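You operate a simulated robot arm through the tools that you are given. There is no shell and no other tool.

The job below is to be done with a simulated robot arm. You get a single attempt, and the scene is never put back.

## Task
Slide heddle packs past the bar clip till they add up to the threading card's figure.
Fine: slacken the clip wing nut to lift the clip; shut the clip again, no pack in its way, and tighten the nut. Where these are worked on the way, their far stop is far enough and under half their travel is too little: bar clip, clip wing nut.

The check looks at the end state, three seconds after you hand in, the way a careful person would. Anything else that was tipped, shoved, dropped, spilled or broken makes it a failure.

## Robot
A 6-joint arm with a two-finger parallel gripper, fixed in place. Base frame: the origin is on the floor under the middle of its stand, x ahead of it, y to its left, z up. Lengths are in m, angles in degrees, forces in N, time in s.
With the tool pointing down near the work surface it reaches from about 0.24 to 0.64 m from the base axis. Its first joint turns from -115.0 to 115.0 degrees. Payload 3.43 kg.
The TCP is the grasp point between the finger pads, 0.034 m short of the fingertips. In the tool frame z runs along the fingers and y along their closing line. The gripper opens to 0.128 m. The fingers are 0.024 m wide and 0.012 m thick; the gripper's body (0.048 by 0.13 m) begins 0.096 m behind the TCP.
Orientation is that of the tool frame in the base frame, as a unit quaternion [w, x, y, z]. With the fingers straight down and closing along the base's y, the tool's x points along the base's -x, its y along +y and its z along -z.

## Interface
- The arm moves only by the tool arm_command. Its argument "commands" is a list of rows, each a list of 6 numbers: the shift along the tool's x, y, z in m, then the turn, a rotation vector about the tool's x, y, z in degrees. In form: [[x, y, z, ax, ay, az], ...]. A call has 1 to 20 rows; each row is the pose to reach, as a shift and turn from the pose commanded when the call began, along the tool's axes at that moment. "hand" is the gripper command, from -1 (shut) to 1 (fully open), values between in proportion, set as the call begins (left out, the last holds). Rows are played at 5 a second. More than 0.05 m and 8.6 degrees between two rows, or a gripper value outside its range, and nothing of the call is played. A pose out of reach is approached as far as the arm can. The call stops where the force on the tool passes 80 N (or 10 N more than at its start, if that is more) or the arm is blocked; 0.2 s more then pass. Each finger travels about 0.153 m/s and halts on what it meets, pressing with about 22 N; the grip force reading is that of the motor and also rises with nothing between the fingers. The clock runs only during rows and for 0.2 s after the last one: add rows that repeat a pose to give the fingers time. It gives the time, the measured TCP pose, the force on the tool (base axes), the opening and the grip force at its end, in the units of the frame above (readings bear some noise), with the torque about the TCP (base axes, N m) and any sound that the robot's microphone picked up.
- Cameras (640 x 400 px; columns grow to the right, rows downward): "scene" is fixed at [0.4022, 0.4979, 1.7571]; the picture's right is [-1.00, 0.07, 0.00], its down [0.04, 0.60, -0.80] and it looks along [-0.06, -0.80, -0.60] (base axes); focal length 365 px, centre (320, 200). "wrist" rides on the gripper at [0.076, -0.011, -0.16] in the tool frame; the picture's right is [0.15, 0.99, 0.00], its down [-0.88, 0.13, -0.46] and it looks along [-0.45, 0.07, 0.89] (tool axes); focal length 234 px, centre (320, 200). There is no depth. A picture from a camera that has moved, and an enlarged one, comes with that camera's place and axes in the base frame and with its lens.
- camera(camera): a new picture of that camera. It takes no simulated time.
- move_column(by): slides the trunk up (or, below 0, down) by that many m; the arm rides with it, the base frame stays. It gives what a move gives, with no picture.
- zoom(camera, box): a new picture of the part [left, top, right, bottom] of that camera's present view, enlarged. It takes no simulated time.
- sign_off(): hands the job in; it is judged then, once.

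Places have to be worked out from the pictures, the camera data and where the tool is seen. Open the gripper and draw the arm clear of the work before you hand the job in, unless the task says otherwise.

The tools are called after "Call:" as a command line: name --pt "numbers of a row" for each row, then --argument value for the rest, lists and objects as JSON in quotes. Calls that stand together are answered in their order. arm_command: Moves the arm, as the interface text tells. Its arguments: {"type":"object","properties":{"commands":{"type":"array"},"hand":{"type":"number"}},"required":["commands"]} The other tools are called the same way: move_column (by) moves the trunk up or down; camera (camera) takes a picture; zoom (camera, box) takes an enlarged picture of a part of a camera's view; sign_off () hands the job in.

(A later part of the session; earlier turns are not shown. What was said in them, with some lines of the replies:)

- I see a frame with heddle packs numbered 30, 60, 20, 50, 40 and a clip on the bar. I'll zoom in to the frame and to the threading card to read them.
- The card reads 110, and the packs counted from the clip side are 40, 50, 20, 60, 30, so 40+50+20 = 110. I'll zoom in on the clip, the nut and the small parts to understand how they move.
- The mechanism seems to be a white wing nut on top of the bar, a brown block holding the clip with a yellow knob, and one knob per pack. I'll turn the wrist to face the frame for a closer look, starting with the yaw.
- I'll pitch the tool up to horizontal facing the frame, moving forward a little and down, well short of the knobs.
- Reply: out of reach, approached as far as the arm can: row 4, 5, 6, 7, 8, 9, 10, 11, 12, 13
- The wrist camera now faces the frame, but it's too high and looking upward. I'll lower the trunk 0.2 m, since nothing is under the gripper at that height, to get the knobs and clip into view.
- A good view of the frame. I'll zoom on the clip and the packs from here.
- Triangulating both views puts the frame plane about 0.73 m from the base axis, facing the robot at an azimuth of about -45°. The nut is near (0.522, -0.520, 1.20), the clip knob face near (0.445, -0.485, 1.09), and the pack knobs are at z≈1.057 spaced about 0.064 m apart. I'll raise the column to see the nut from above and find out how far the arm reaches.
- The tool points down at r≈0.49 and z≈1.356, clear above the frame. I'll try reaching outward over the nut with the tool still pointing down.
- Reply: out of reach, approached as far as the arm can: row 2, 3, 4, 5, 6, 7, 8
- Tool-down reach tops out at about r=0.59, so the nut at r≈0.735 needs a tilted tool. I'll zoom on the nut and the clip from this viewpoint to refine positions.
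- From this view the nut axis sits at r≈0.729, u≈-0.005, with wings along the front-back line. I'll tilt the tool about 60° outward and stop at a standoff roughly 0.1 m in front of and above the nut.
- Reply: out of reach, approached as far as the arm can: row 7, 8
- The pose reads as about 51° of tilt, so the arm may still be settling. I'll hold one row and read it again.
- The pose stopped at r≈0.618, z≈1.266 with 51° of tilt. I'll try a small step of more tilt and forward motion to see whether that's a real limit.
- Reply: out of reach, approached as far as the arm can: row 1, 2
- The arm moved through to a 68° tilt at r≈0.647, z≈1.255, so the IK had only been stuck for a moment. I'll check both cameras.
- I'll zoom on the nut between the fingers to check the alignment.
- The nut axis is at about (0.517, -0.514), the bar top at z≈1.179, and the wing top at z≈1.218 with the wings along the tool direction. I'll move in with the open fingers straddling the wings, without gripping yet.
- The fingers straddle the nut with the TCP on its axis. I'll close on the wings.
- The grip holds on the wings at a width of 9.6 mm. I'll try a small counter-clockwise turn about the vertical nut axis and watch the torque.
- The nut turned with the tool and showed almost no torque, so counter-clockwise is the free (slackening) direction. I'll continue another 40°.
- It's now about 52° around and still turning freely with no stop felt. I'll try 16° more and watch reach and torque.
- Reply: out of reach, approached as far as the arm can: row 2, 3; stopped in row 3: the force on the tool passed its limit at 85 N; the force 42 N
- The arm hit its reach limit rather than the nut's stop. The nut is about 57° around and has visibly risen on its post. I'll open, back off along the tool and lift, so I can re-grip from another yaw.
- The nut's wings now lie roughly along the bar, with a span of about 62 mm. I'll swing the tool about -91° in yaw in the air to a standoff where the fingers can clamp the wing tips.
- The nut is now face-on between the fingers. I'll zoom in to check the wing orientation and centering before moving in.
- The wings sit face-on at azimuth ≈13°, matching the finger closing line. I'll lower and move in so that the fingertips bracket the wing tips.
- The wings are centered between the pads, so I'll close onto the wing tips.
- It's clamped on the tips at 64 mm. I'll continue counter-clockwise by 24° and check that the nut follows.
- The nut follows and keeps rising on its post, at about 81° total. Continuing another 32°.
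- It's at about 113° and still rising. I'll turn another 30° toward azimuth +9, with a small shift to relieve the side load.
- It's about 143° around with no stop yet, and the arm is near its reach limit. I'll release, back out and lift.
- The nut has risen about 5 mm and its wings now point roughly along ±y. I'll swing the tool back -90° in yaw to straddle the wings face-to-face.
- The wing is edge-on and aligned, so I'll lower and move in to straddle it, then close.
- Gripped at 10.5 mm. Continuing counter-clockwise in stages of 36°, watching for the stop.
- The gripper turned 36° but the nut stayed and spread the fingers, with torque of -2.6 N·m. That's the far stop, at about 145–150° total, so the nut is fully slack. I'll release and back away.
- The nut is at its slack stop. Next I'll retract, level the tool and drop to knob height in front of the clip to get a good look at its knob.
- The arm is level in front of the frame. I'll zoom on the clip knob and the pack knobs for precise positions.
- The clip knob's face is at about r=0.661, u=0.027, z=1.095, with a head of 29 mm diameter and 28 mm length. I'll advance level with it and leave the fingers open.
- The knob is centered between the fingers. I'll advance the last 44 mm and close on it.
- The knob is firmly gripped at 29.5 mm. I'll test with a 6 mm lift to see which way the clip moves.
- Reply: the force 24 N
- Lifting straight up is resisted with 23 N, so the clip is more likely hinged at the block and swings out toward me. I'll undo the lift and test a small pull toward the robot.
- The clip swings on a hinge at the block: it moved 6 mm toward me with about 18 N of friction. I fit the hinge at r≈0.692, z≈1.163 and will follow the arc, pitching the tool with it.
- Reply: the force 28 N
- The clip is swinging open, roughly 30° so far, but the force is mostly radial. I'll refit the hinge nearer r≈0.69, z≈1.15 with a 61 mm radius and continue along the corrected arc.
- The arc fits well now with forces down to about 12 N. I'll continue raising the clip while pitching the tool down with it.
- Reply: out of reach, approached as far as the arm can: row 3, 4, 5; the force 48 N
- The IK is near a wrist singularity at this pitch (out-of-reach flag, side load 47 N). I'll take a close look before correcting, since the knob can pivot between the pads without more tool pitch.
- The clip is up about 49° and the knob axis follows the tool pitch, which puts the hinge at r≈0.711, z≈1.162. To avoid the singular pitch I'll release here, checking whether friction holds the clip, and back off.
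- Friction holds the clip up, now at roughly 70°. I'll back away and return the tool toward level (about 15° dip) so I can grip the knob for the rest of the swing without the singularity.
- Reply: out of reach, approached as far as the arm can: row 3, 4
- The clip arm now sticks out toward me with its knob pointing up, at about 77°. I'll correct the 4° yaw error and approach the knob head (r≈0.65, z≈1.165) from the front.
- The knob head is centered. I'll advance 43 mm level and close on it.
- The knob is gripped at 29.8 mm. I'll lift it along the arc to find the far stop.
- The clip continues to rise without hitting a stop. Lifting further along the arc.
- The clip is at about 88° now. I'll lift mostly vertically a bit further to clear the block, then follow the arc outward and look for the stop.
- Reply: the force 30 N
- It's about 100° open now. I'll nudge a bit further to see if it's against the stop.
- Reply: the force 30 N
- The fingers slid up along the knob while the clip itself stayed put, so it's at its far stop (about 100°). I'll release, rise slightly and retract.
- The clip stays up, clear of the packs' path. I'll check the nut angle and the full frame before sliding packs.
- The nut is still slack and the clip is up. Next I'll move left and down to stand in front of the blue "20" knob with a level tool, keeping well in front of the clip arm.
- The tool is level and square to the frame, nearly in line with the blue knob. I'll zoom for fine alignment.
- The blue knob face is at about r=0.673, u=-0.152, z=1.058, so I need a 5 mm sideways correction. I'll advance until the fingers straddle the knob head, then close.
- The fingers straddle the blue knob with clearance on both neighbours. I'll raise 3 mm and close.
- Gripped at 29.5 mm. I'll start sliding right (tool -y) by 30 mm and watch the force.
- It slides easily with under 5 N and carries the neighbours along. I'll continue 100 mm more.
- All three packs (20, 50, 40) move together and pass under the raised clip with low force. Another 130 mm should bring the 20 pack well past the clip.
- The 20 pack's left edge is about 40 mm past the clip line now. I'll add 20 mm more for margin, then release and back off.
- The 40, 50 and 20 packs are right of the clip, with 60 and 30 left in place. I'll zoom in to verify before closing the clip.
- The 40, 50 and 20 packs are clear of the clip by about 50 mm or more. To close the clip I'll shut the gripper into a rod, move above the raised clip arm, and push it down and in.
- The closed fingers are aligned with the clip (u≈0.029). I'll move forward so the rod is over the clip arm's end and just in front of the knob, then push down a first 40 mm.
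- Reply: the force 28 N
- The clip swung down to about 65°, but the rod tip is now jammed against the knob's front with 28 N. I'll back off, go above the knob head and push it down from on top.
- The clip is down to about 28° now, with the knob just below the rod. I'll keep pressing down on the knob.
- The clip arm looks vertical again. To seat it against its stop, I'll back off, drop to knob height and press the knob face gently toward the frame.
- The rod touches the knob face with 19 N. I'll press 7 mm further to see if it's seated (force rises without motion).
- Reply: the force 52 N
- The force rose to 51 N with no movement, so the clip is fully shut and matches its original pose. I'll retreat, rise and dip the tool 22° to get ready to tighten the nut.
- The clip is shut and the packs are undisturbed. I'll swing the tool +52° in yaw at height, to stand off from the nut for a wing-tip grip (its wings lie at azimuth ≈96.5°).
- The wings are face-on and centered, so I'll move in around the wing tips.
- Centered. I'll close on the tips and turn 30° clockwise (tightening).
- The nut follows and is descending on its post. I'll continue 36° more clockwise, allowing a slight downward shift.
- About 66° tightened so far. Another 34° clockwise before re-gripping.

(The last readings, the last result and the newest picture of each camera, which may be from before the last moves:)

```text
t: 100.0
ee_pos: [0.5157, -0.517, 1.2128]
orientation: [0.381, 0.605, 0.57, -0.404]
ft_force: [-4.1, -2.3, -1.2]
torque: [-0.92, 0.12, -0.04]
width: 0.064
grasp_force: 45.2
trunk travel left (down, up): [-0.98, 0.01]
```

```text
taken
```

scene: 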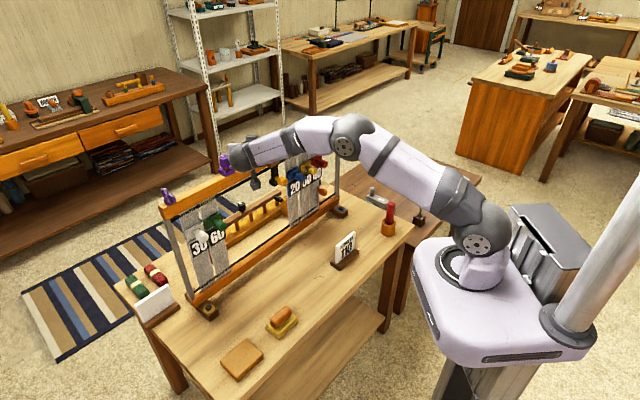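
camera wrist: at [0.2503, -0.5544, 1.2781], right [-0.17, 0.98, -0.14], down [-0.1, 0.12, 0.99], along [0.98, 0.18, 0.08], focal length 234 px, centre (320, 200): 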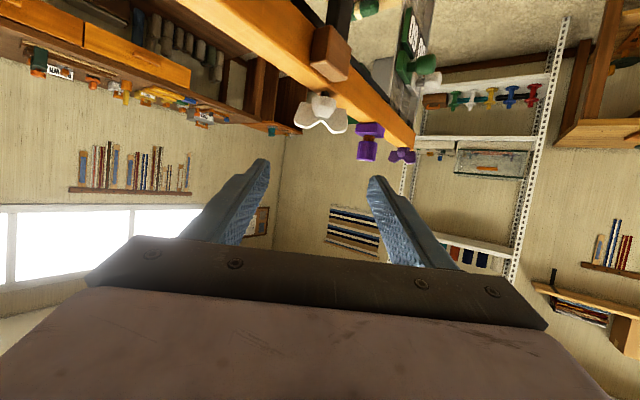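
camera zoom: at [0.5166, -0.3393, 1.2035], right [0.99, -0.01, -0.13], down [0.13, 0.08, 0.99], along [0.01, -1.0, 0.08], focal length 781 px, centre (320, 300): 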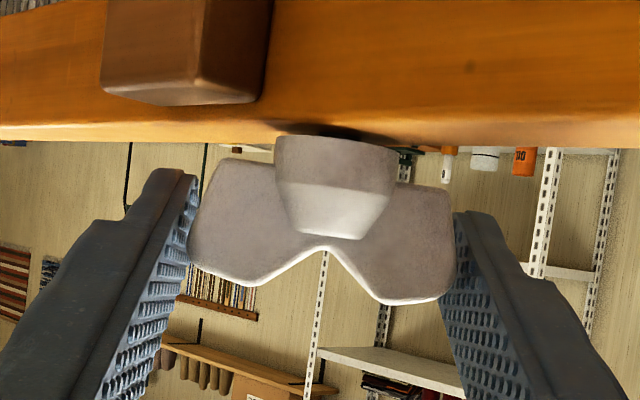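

About 100° tightened. The hand is close to the purple knob, so I'll zoom there before doing anything else.

Call:
zoom --camera "scene" --box '[200, 120, 296, 180]'

Call:
camera --camera "wrist"

```text
6.67 times, centred on (248, 150) of scene
camera zoom: at [0.4022, 0.4979, 1.7571], right [-1.0, 0.07, 0.0], down [0.04, 0.6, -0.8], along [-0.06, -0.8, -0.6], focal length 2434 px, centre (800, 533)
```

zoom: 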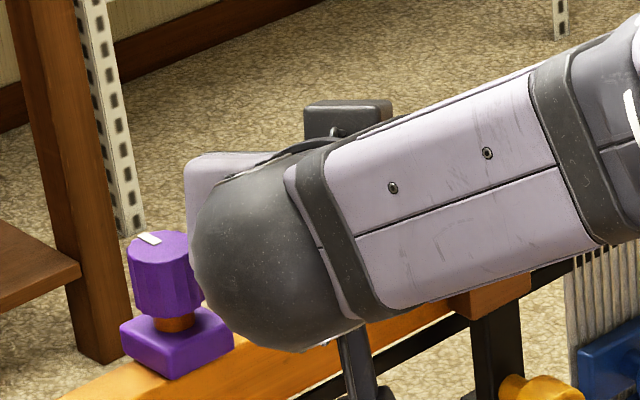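

```text
taken
camera wrist: at [0.5166, -0.3393, 1.2035], right [0.99, -0.01, -0.13], down [0.13, 0.08, 0.99], along [0.01, -1.0, 0.08], focal length 234 px, centre (320, 200)
```

wrist: 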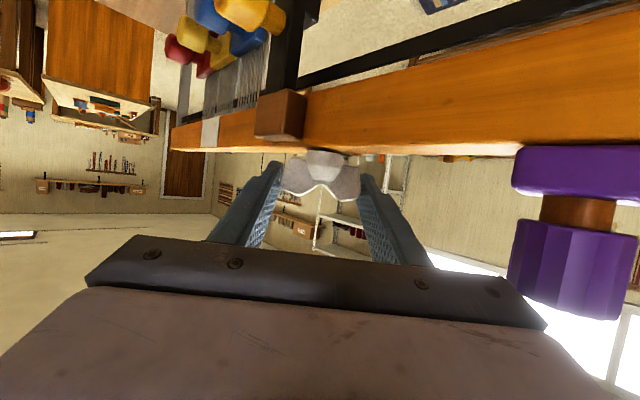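

The purple knob's mark is unchanged, but the hand's corner is only millimetres away from it. I'll open slightly and lift straight up, then move away.

Call:
arm_command --pt "0 0 0 0 0 0" --pt "0 0 0 0 0 0" --pt "-0.0185 0 -0.0076 0 0 0" --pt "-0.0369 0 -0.0153 0 0 0" --pt "-0.0554 0 -0.0229 0 0 0" --pt "-0.0739 0 -0.0305 0 0 0" --pt "-0.0923 0 -0.0382 0 0 0" --pt "-0.0923 0 -0.0382 0 0 0" --hand 0.25

Call:
camera --camera "wrist"

Call:
zoom --camera "scene" --box '[200, 120, 296, 180]'

```text
t: 101.8
ee_pos: [0.519, -0.5138, 1.3126]
orientation: [0.381, 0.605, 0.57, -0.405]
ft_force: [1.2, -0.1, -0.5]
torque: [0.01, -0.02, -0.02]
width: 0.0801
grasp_force: 0.0
trunk travel left (down, up): [-0.98, 0.01]
```

```text
taken
camera wrist: at [0.5185, -0.339, 1.3041], right [0.99, 0.0, -0.14], down [0.14, 0.08, 0.99], along [0.01, -1.0, 0.08], focal length 234 px, centre (320, 200)
```

wrist: 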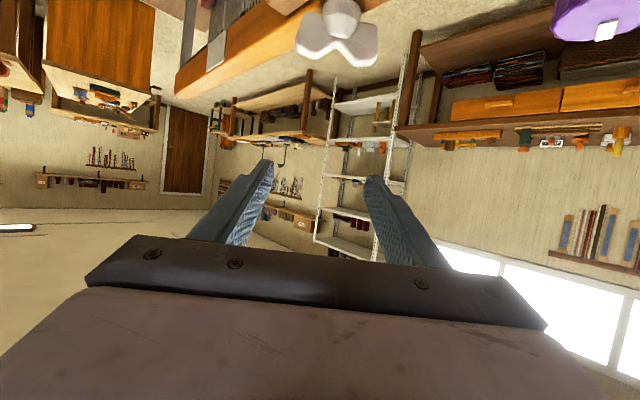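

```text
6.67 times, centred on (248, 150) of scene
camera zoom: at [0.4022, 0.4979, 1.7571], right [-1.0, 0.07, 0.0], down [0.04, 0.6, -0.8], along [-0.06, -0.8, -0.6], focal length 2434 px, centre (800, 533)
```

zoom: 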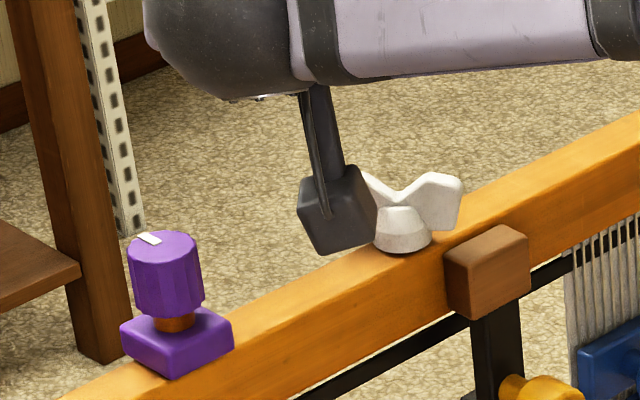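

The purple knob is untouched and the nut is clear, its wings now near azimuth -3°. I'll swing the tool +90° at height for a face grip on the wings, which gives the firm final tightening.

Call:
arm_command --pt "0.001 -0.0079 0.0004 -6.92 0 -2.86" --pt "0.0019 -0.0158 0.0009 -13.85 0 -5.73" --pt "0.0029 -0.0236 0.0013 -20.8 0 -8.6" --pt "0.0038 -0.0315 0.0017 -27.7 0 -11.5" --pt "0.0048 -0.0394 0.0021 -34.6 0 -14.3" --pt "0.0058 -0.0473 0.0026 -41.5 0 -17.2" --pt "0.0067 -0.0551 0.003 -48.5 0 -20.0" --pt "0.0077 -0.063 0.0034 -55.4 0 -22.9" --pt "0.0086 -0.0709 0.0038 -62.3 0 -25.8" --pt "0.0096 -0.0788 0.0043 -69.2 0 -28.6" --pt "0.0105 -0.0866 0.0047 -76.2 0 -31.5" --pt "0.0115 -0.0945 0.0051 -83.1 0 -34.4" --pt "0.0115 -0.0945 0.0051 -83.1 0 -34.4" --hand 0.15

Call:
camera --camera "wrist"

Call:
zoom --camera "wrist" --box '[256, 60, 384, 160]'

```text
t: 104.6
ee_pos: [0.4238, -0.5093, 1.3015]
orientation: [0.555, 0.025, 0.831, -0.017]
ft_force: [-0.6, 0.4, 1.3]
torque: [-0.03, 0.03, -0.01]
width: 0.0738
grasp_force: 0.0
out of reach, approached as far as the arm can: row 6
trunk travel left (down, up): [-0.98, 0.01]
```

```text
taken
camera wrist: at [0.2475, -0.51, 1.2912], right [0.0, 0.99, -0.14], down [-0.08, 0.14, 0.99], along [1.0, 0.01, 0.08], focal length 234 px, centre (320, 200)
```

wrist: 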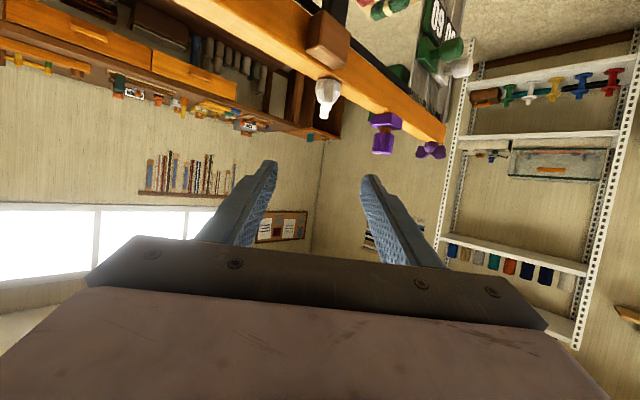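

```text
4.00 times, centred on (320, 110) of wrist
camera zoom: at [0.2475, -0.51, 1.2912], right [0.0, 0.99, -0.14], down [-0.08, 0.14, 0.99], along [1.0, 0.01, 0.08], focal length 937 px, centre (320, 560)
```

zoom: 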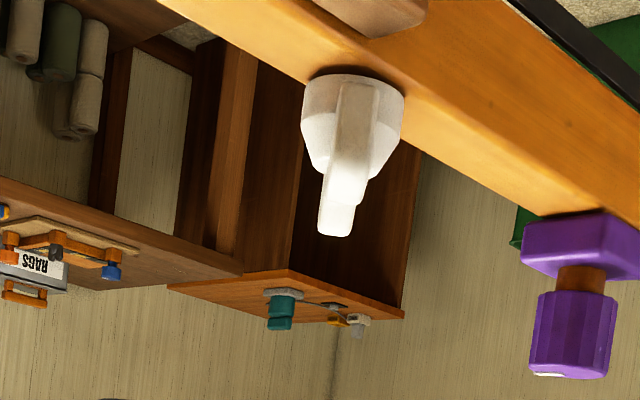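

The wing is edge-on and in line. I'll lower and move in to straddle both wings.

Call:
arm_command --pt "0.025 0 0.005 0 0 0" --pt "0.0492 0.0004 0.015 0 0 0" --pt "0.0492 0.0004 0.04 0 0 0" --pt "0.0492 0.0004 0.065 0 0 0" --pt "0.0492 0.0004 0.09 0 0 0" --pt "0.0492 0.0004 0.11 0 0 0" --pt "0.0492 0.0004 0.1214 0 0 0" --pt "0.0492 0.0004 0.1214 0 0 0"

Call:
zoom --camera "wrist" --box '[224, 110, 416, 230]'

```text
t: 106.4
ee_pos: [0.5148, -0.5143, 1.2074]
orientation: [0.556, 0.026, 0.831, -0.017]
ft_force: [0.6, 0.2, -0.2]
torque: [0.0, 0.0, 0.01]
width: 0.0736
grasp_force: 0.1
trunk travel left (down, up): [-0.98, 0.01]
```

```text
3.33 times, centred on (320, 170) of wrist
camera zoom: at [0.3392, -0.5152, 1.1982], right [0.0, 0.99, -0.14], down [-0.08, 0.14, 0.99], along [1.0, 0.01, 0.08], focal length 781 px, centre (320, 300)
```

zoom: 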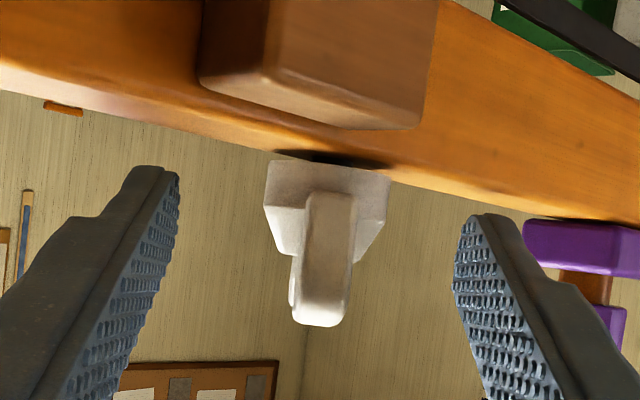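

The wings are between the pads. I'll close and turn clockwise 30°.

Call:
arm_command --pt "0 0 0 0 0 0" --pt "0 0 0 0 0 0" --pt "0 0 0 0 0 0" --hand -1

Call:
arm_command --pt "0 0 0 5.54 0 2.29" --pt "0 0 0 11.08 0 4.59" --pt "0 0 0 16.6 0 6.88" --pt "0 0 0 22.2 0 9.18" --pt "0 0 0 27.7 0 11.5" --pt "0 0 0 27.7 0 11.5"

Call:
zoom --camera "wrist" --box '[224, 110, 416, 230]'

```text
t: 107.2
ee_pos: [0.516, -0.516, 1.2105]
orientation: [0.557, 0.026, 0.83, -0.019]
ft_force: [7.3, -6.4, 12.9]
torque: [0.44, 0.01, 0.02]
width: 0.0096
grasp_force: 43.6
trunk travel left (down, up): [-0.98, 0.01]
```

```text
t: 108.6
ee_pos: [0.5159, -0.517, 1.2098]
orientation: [0.535, 0.239, 0.794, -0.161]
ft_force: [3.8, -5.9, 11.3]
torque: [-0.79, -0.97, -0.01]
width: 0.0101
grasp_force: 43.4
trunk travel left (down, up): [-0.98, 0.01]
```

```text
3.33 times, centred on (320, 170) of wrist
camera zoom: at [0.3633, -0.4277, 1.2001], right [0.5, 0.86, -0.14], down [0.0, 0.16, 0.99], along [0.87, -0.49, 0.08], focal length 781 px, centre (320, 300)
```

zoom: 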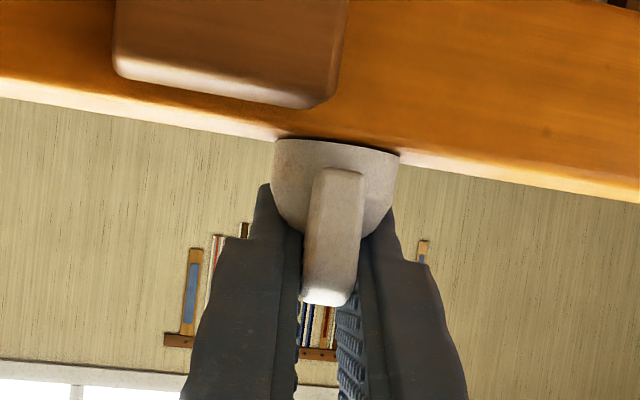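

The nut follows at about 130° and is almost down on the bar. I'll turn in smaller 3° steps, expecting the tight stop near azimuth -45°.

Call:
arm_command --pt "0 0 0 2.77 0 1.15" --pt "0 0 0 5.54 0 2.29" --pt "0 0 0 8.31 0 3.44" --pt "0 0 0 11.08 0 4.59" --pt "0 0 0 13.85 0 5.74" --pt "0 0 0 13.85 0 5.74"

Call:
zoom --camera "wrist" --box '[224, 110, 416, 230]'

```text
t: 110.0
ee_pos: [0.5157, -0.515, 1.2096]
orientation: [0.509, 0.34, 0.757, -0.23]
ft_force: [2.5, -4.0, 14.3]
torque: [-0.01, -0.33, 2.88]
width: 0.0133
grasp_force: 45.2
trunk travel left (down, up): [-0.98, 0.01]
```

```text
3.33 times, centred on (320, 170) of wrist
camera zoom: at [0.391, -0.3911, 1.1999], right [0.7, 0.7, -0.14], down [0.04, 0.15, 0.99], along [0.71, -0.7, 0.08], focal length 781 px, centre (320, 300)
```

zoom: 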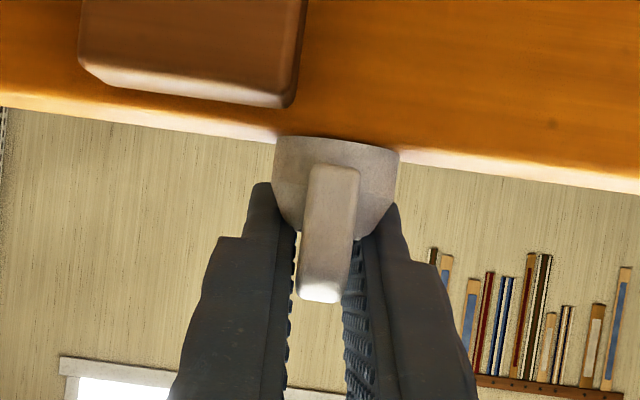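

The torque rose to 2.9 N·m with the pads spreading, so the nut is back at its tight stop (azimuth about -46°, same as at the start). I'll open and back straight out.

Call:
arm_command --pt "0 0 0 0 0 0" --pt "0 0 0 0 0 0" --pt "0 0 -0.02 0 0 0" --pt "0 0 -0.05 0 0 0" --pt "0 0 -0.085 0 0 0" --pt "-0.01 0 -0.12 0 0 0" --pt "-0.02 0 -0.15 0 0 0" --pt "-0.02 0 -0.15 0 0 0" --hand 0.3

Call:
camera --camera "wrist"

Call:
camera --camera "scene"

Call:
zoom --camera "scene" --box '[245, 135, 301, 170]'

```text
t: 111.8
ee_pos: [0.428, -0.4184, 1.2822]
orientation: [0.506, 0.342, 0.759, -0.228]
ft_force: [-0.5, -0.1, 0.4]
torque: [0.04, 0.0, -0.02]
width: 0.0833
grasp_force: 0.1
trunk travel left (down, up): [-0.98, 0.01]
```

```text
taken
camera wrist: at [0.3037, -0.2942, 1.273], right [0.7, 0.7, -0.13], down [0.04, 0.15, 0.99], along [0.71, -0.7, 0.07], focal length 234 px, centre (320, 200)
```

wrist: 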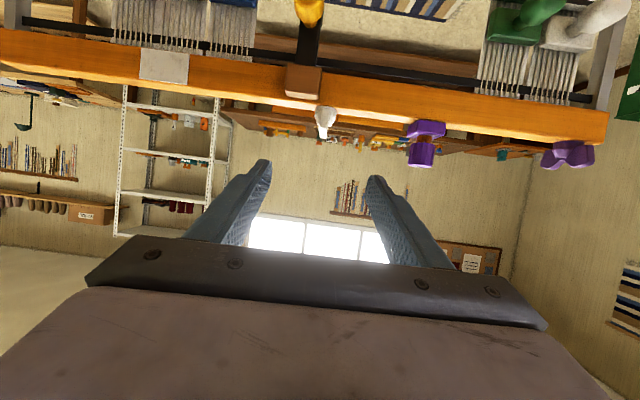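

```text
taken
```

scene: 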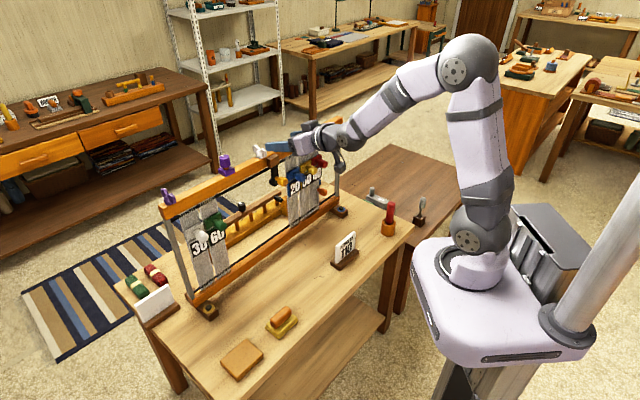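

```text
11.43 times, centred on (273, 152) of scene
camera zoom: at [0.4022, 0.4979, 1.7571], right [-1.0, 0.07, 0.0], down [0.04, 0.6, -0.8], along [-0.06, -0.8, -0.6], focal length 4173 px, centre (857, 743)
```

zoom: 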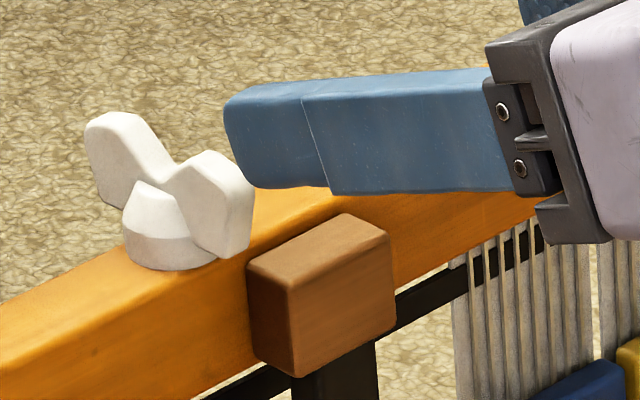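

The nut looks exactly as it did at the start (seated, same wing angle). I'll draw the arm further clear and inspect the whole frame.

Call:
arm_command --pt "0 0 -0.03 0 0 0" --pt "0 0 -0.06 0 0 0" --pt "0 0 -0.09 0 0 0" --pt "0 0 -0.11 0 0 0" --pt "0 0 -0.11 0 0 0" --hand 1

Call:
camera --camera "scene"

Call:
zoom --camera "scene" --box '[150, 110, 350, 235]'

Call:
zoom --camera "scene" --box '[248, 140, 344, 200]'

```text
t: 113.0
ee_pos: [0.3613, -0.3414, 1.3251]
orientation: [0.506, 0.341, 0.759, -0.227]
ft_force: [-0.2, -0.6, -0.8]
torque: [-0.01, -0.04, 0.03]
width: 0.1283
grasp_force: 0.1
trunk travel left (down, up): [-0.98, 0.01]
```

```text
taken
```

scene: 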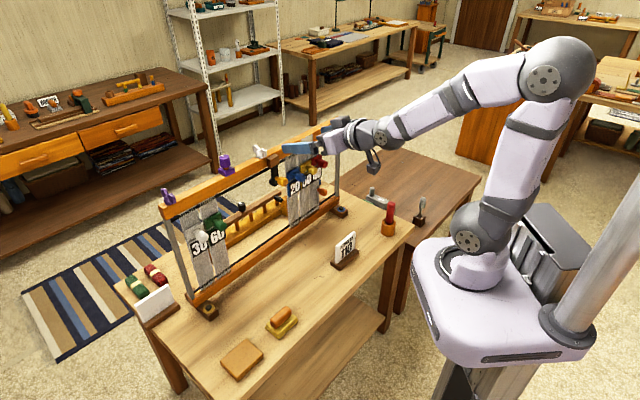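

```text
3.20 times, centred on (250, 172) of scene
camera zoom: at [0.4022, 0.4979, 1.7571], right [-1.0, 0.07, 0.0], down [0.04, 0.6, -0.8], along [-0.06, -0.8, -0.6], focal length 1168 px, centre (544, 288)
```

zoom: 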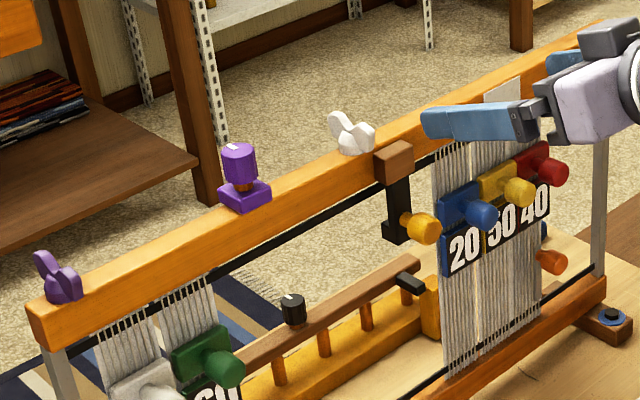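

```text
6.67 times, centred on (296, 170) of scene
camera zoom: at [0.4022, 0.4979, 1.7571], right [-1.0, 0.07, 0.0], down [0.04, 0.6, -0.8], along [-0.06, -0.8, -0.6], focal length 2434 px, centre (480, 400)
```

zoom: 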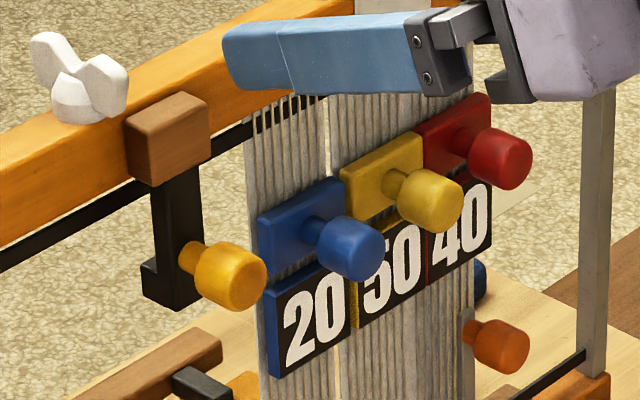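

Everything checks out. The clip is shut and vertical, the nut is seated tight, and 20+50+40 = 110 sit right of the clip with clearance, while 60 and 30 are untouched on the left. I'll pull the arm back a little more before handing in.

Call:
arm_command --pt "-0.01 0 -0.02 0 0 0" --pt "-0.02 0 -0.04 0 0 0" --pt "-0.02 0 -0.04 0 0 0"

Call:
camera --camera "scene"

Call:
camera --camera "wrist"

```text
t: 113.8
ee_pos: [0.3514, -0.3312, 1.3506]
orientation: [0.506, 0.342, 0.758, -0.228]
ft_force: [0.0, 0.0, -0.8]
torque: [0.02, -0.05, -0.04]
width: 0.1282
grasp_force: 0.0
out of reach, approached as far as the arm can: row 2, 3
trunk travel left (down, up): [-0.98, 0.01]
```

```text
taken
```

scene: 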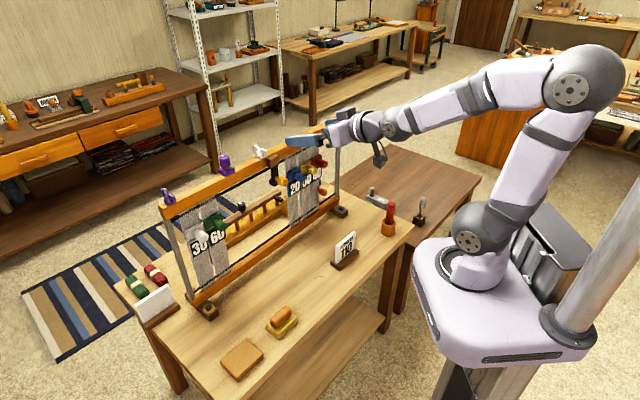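

```text
taken
camera wrist: at [0.2268, -0.2059, 1.3407], right [0.7, 0.7, -0.13], down [0.04, 0.15, 0.99], along [0.71, -0.7, 0.08], focal length 234 px, centre (320, 200)
```

wrist: 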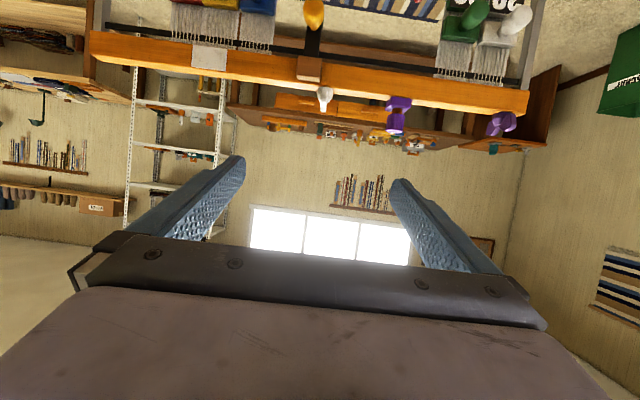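

The gripper is open and well clear of the frame, and every part is in its final state with nothing else disturbed. I'm handing the job in.

Call:
sign_off

```text
The job is handed in.
```

The job is handed in. The 40, 50 and 20 packs now sit past the bar clip, adding up to the card's figure of 110. The 60 and 30 packs are still on the other side, where they started.

- **Wing nut:** I slackened it to its far stop, then tightened it back until it hit its stop. It looks the same as it did at the start.
- **Clip:** I swung it up to its far stop (about 100°) for the slide. Afterwards I shut it and pressed it until it would move no further. The 20 pack's near edge is an estimated 5 cm or more clear of it.
- **Purple knob:** The hand came within a few millimetres of the purple knob on top of the bar while tightening the nut. Its mark had not moved afterwards.
- **Rest of the bench:** I saw nothing else shifted, tipped or dropped. The gripper is open and the arm is drawn back above and in front of the frame.
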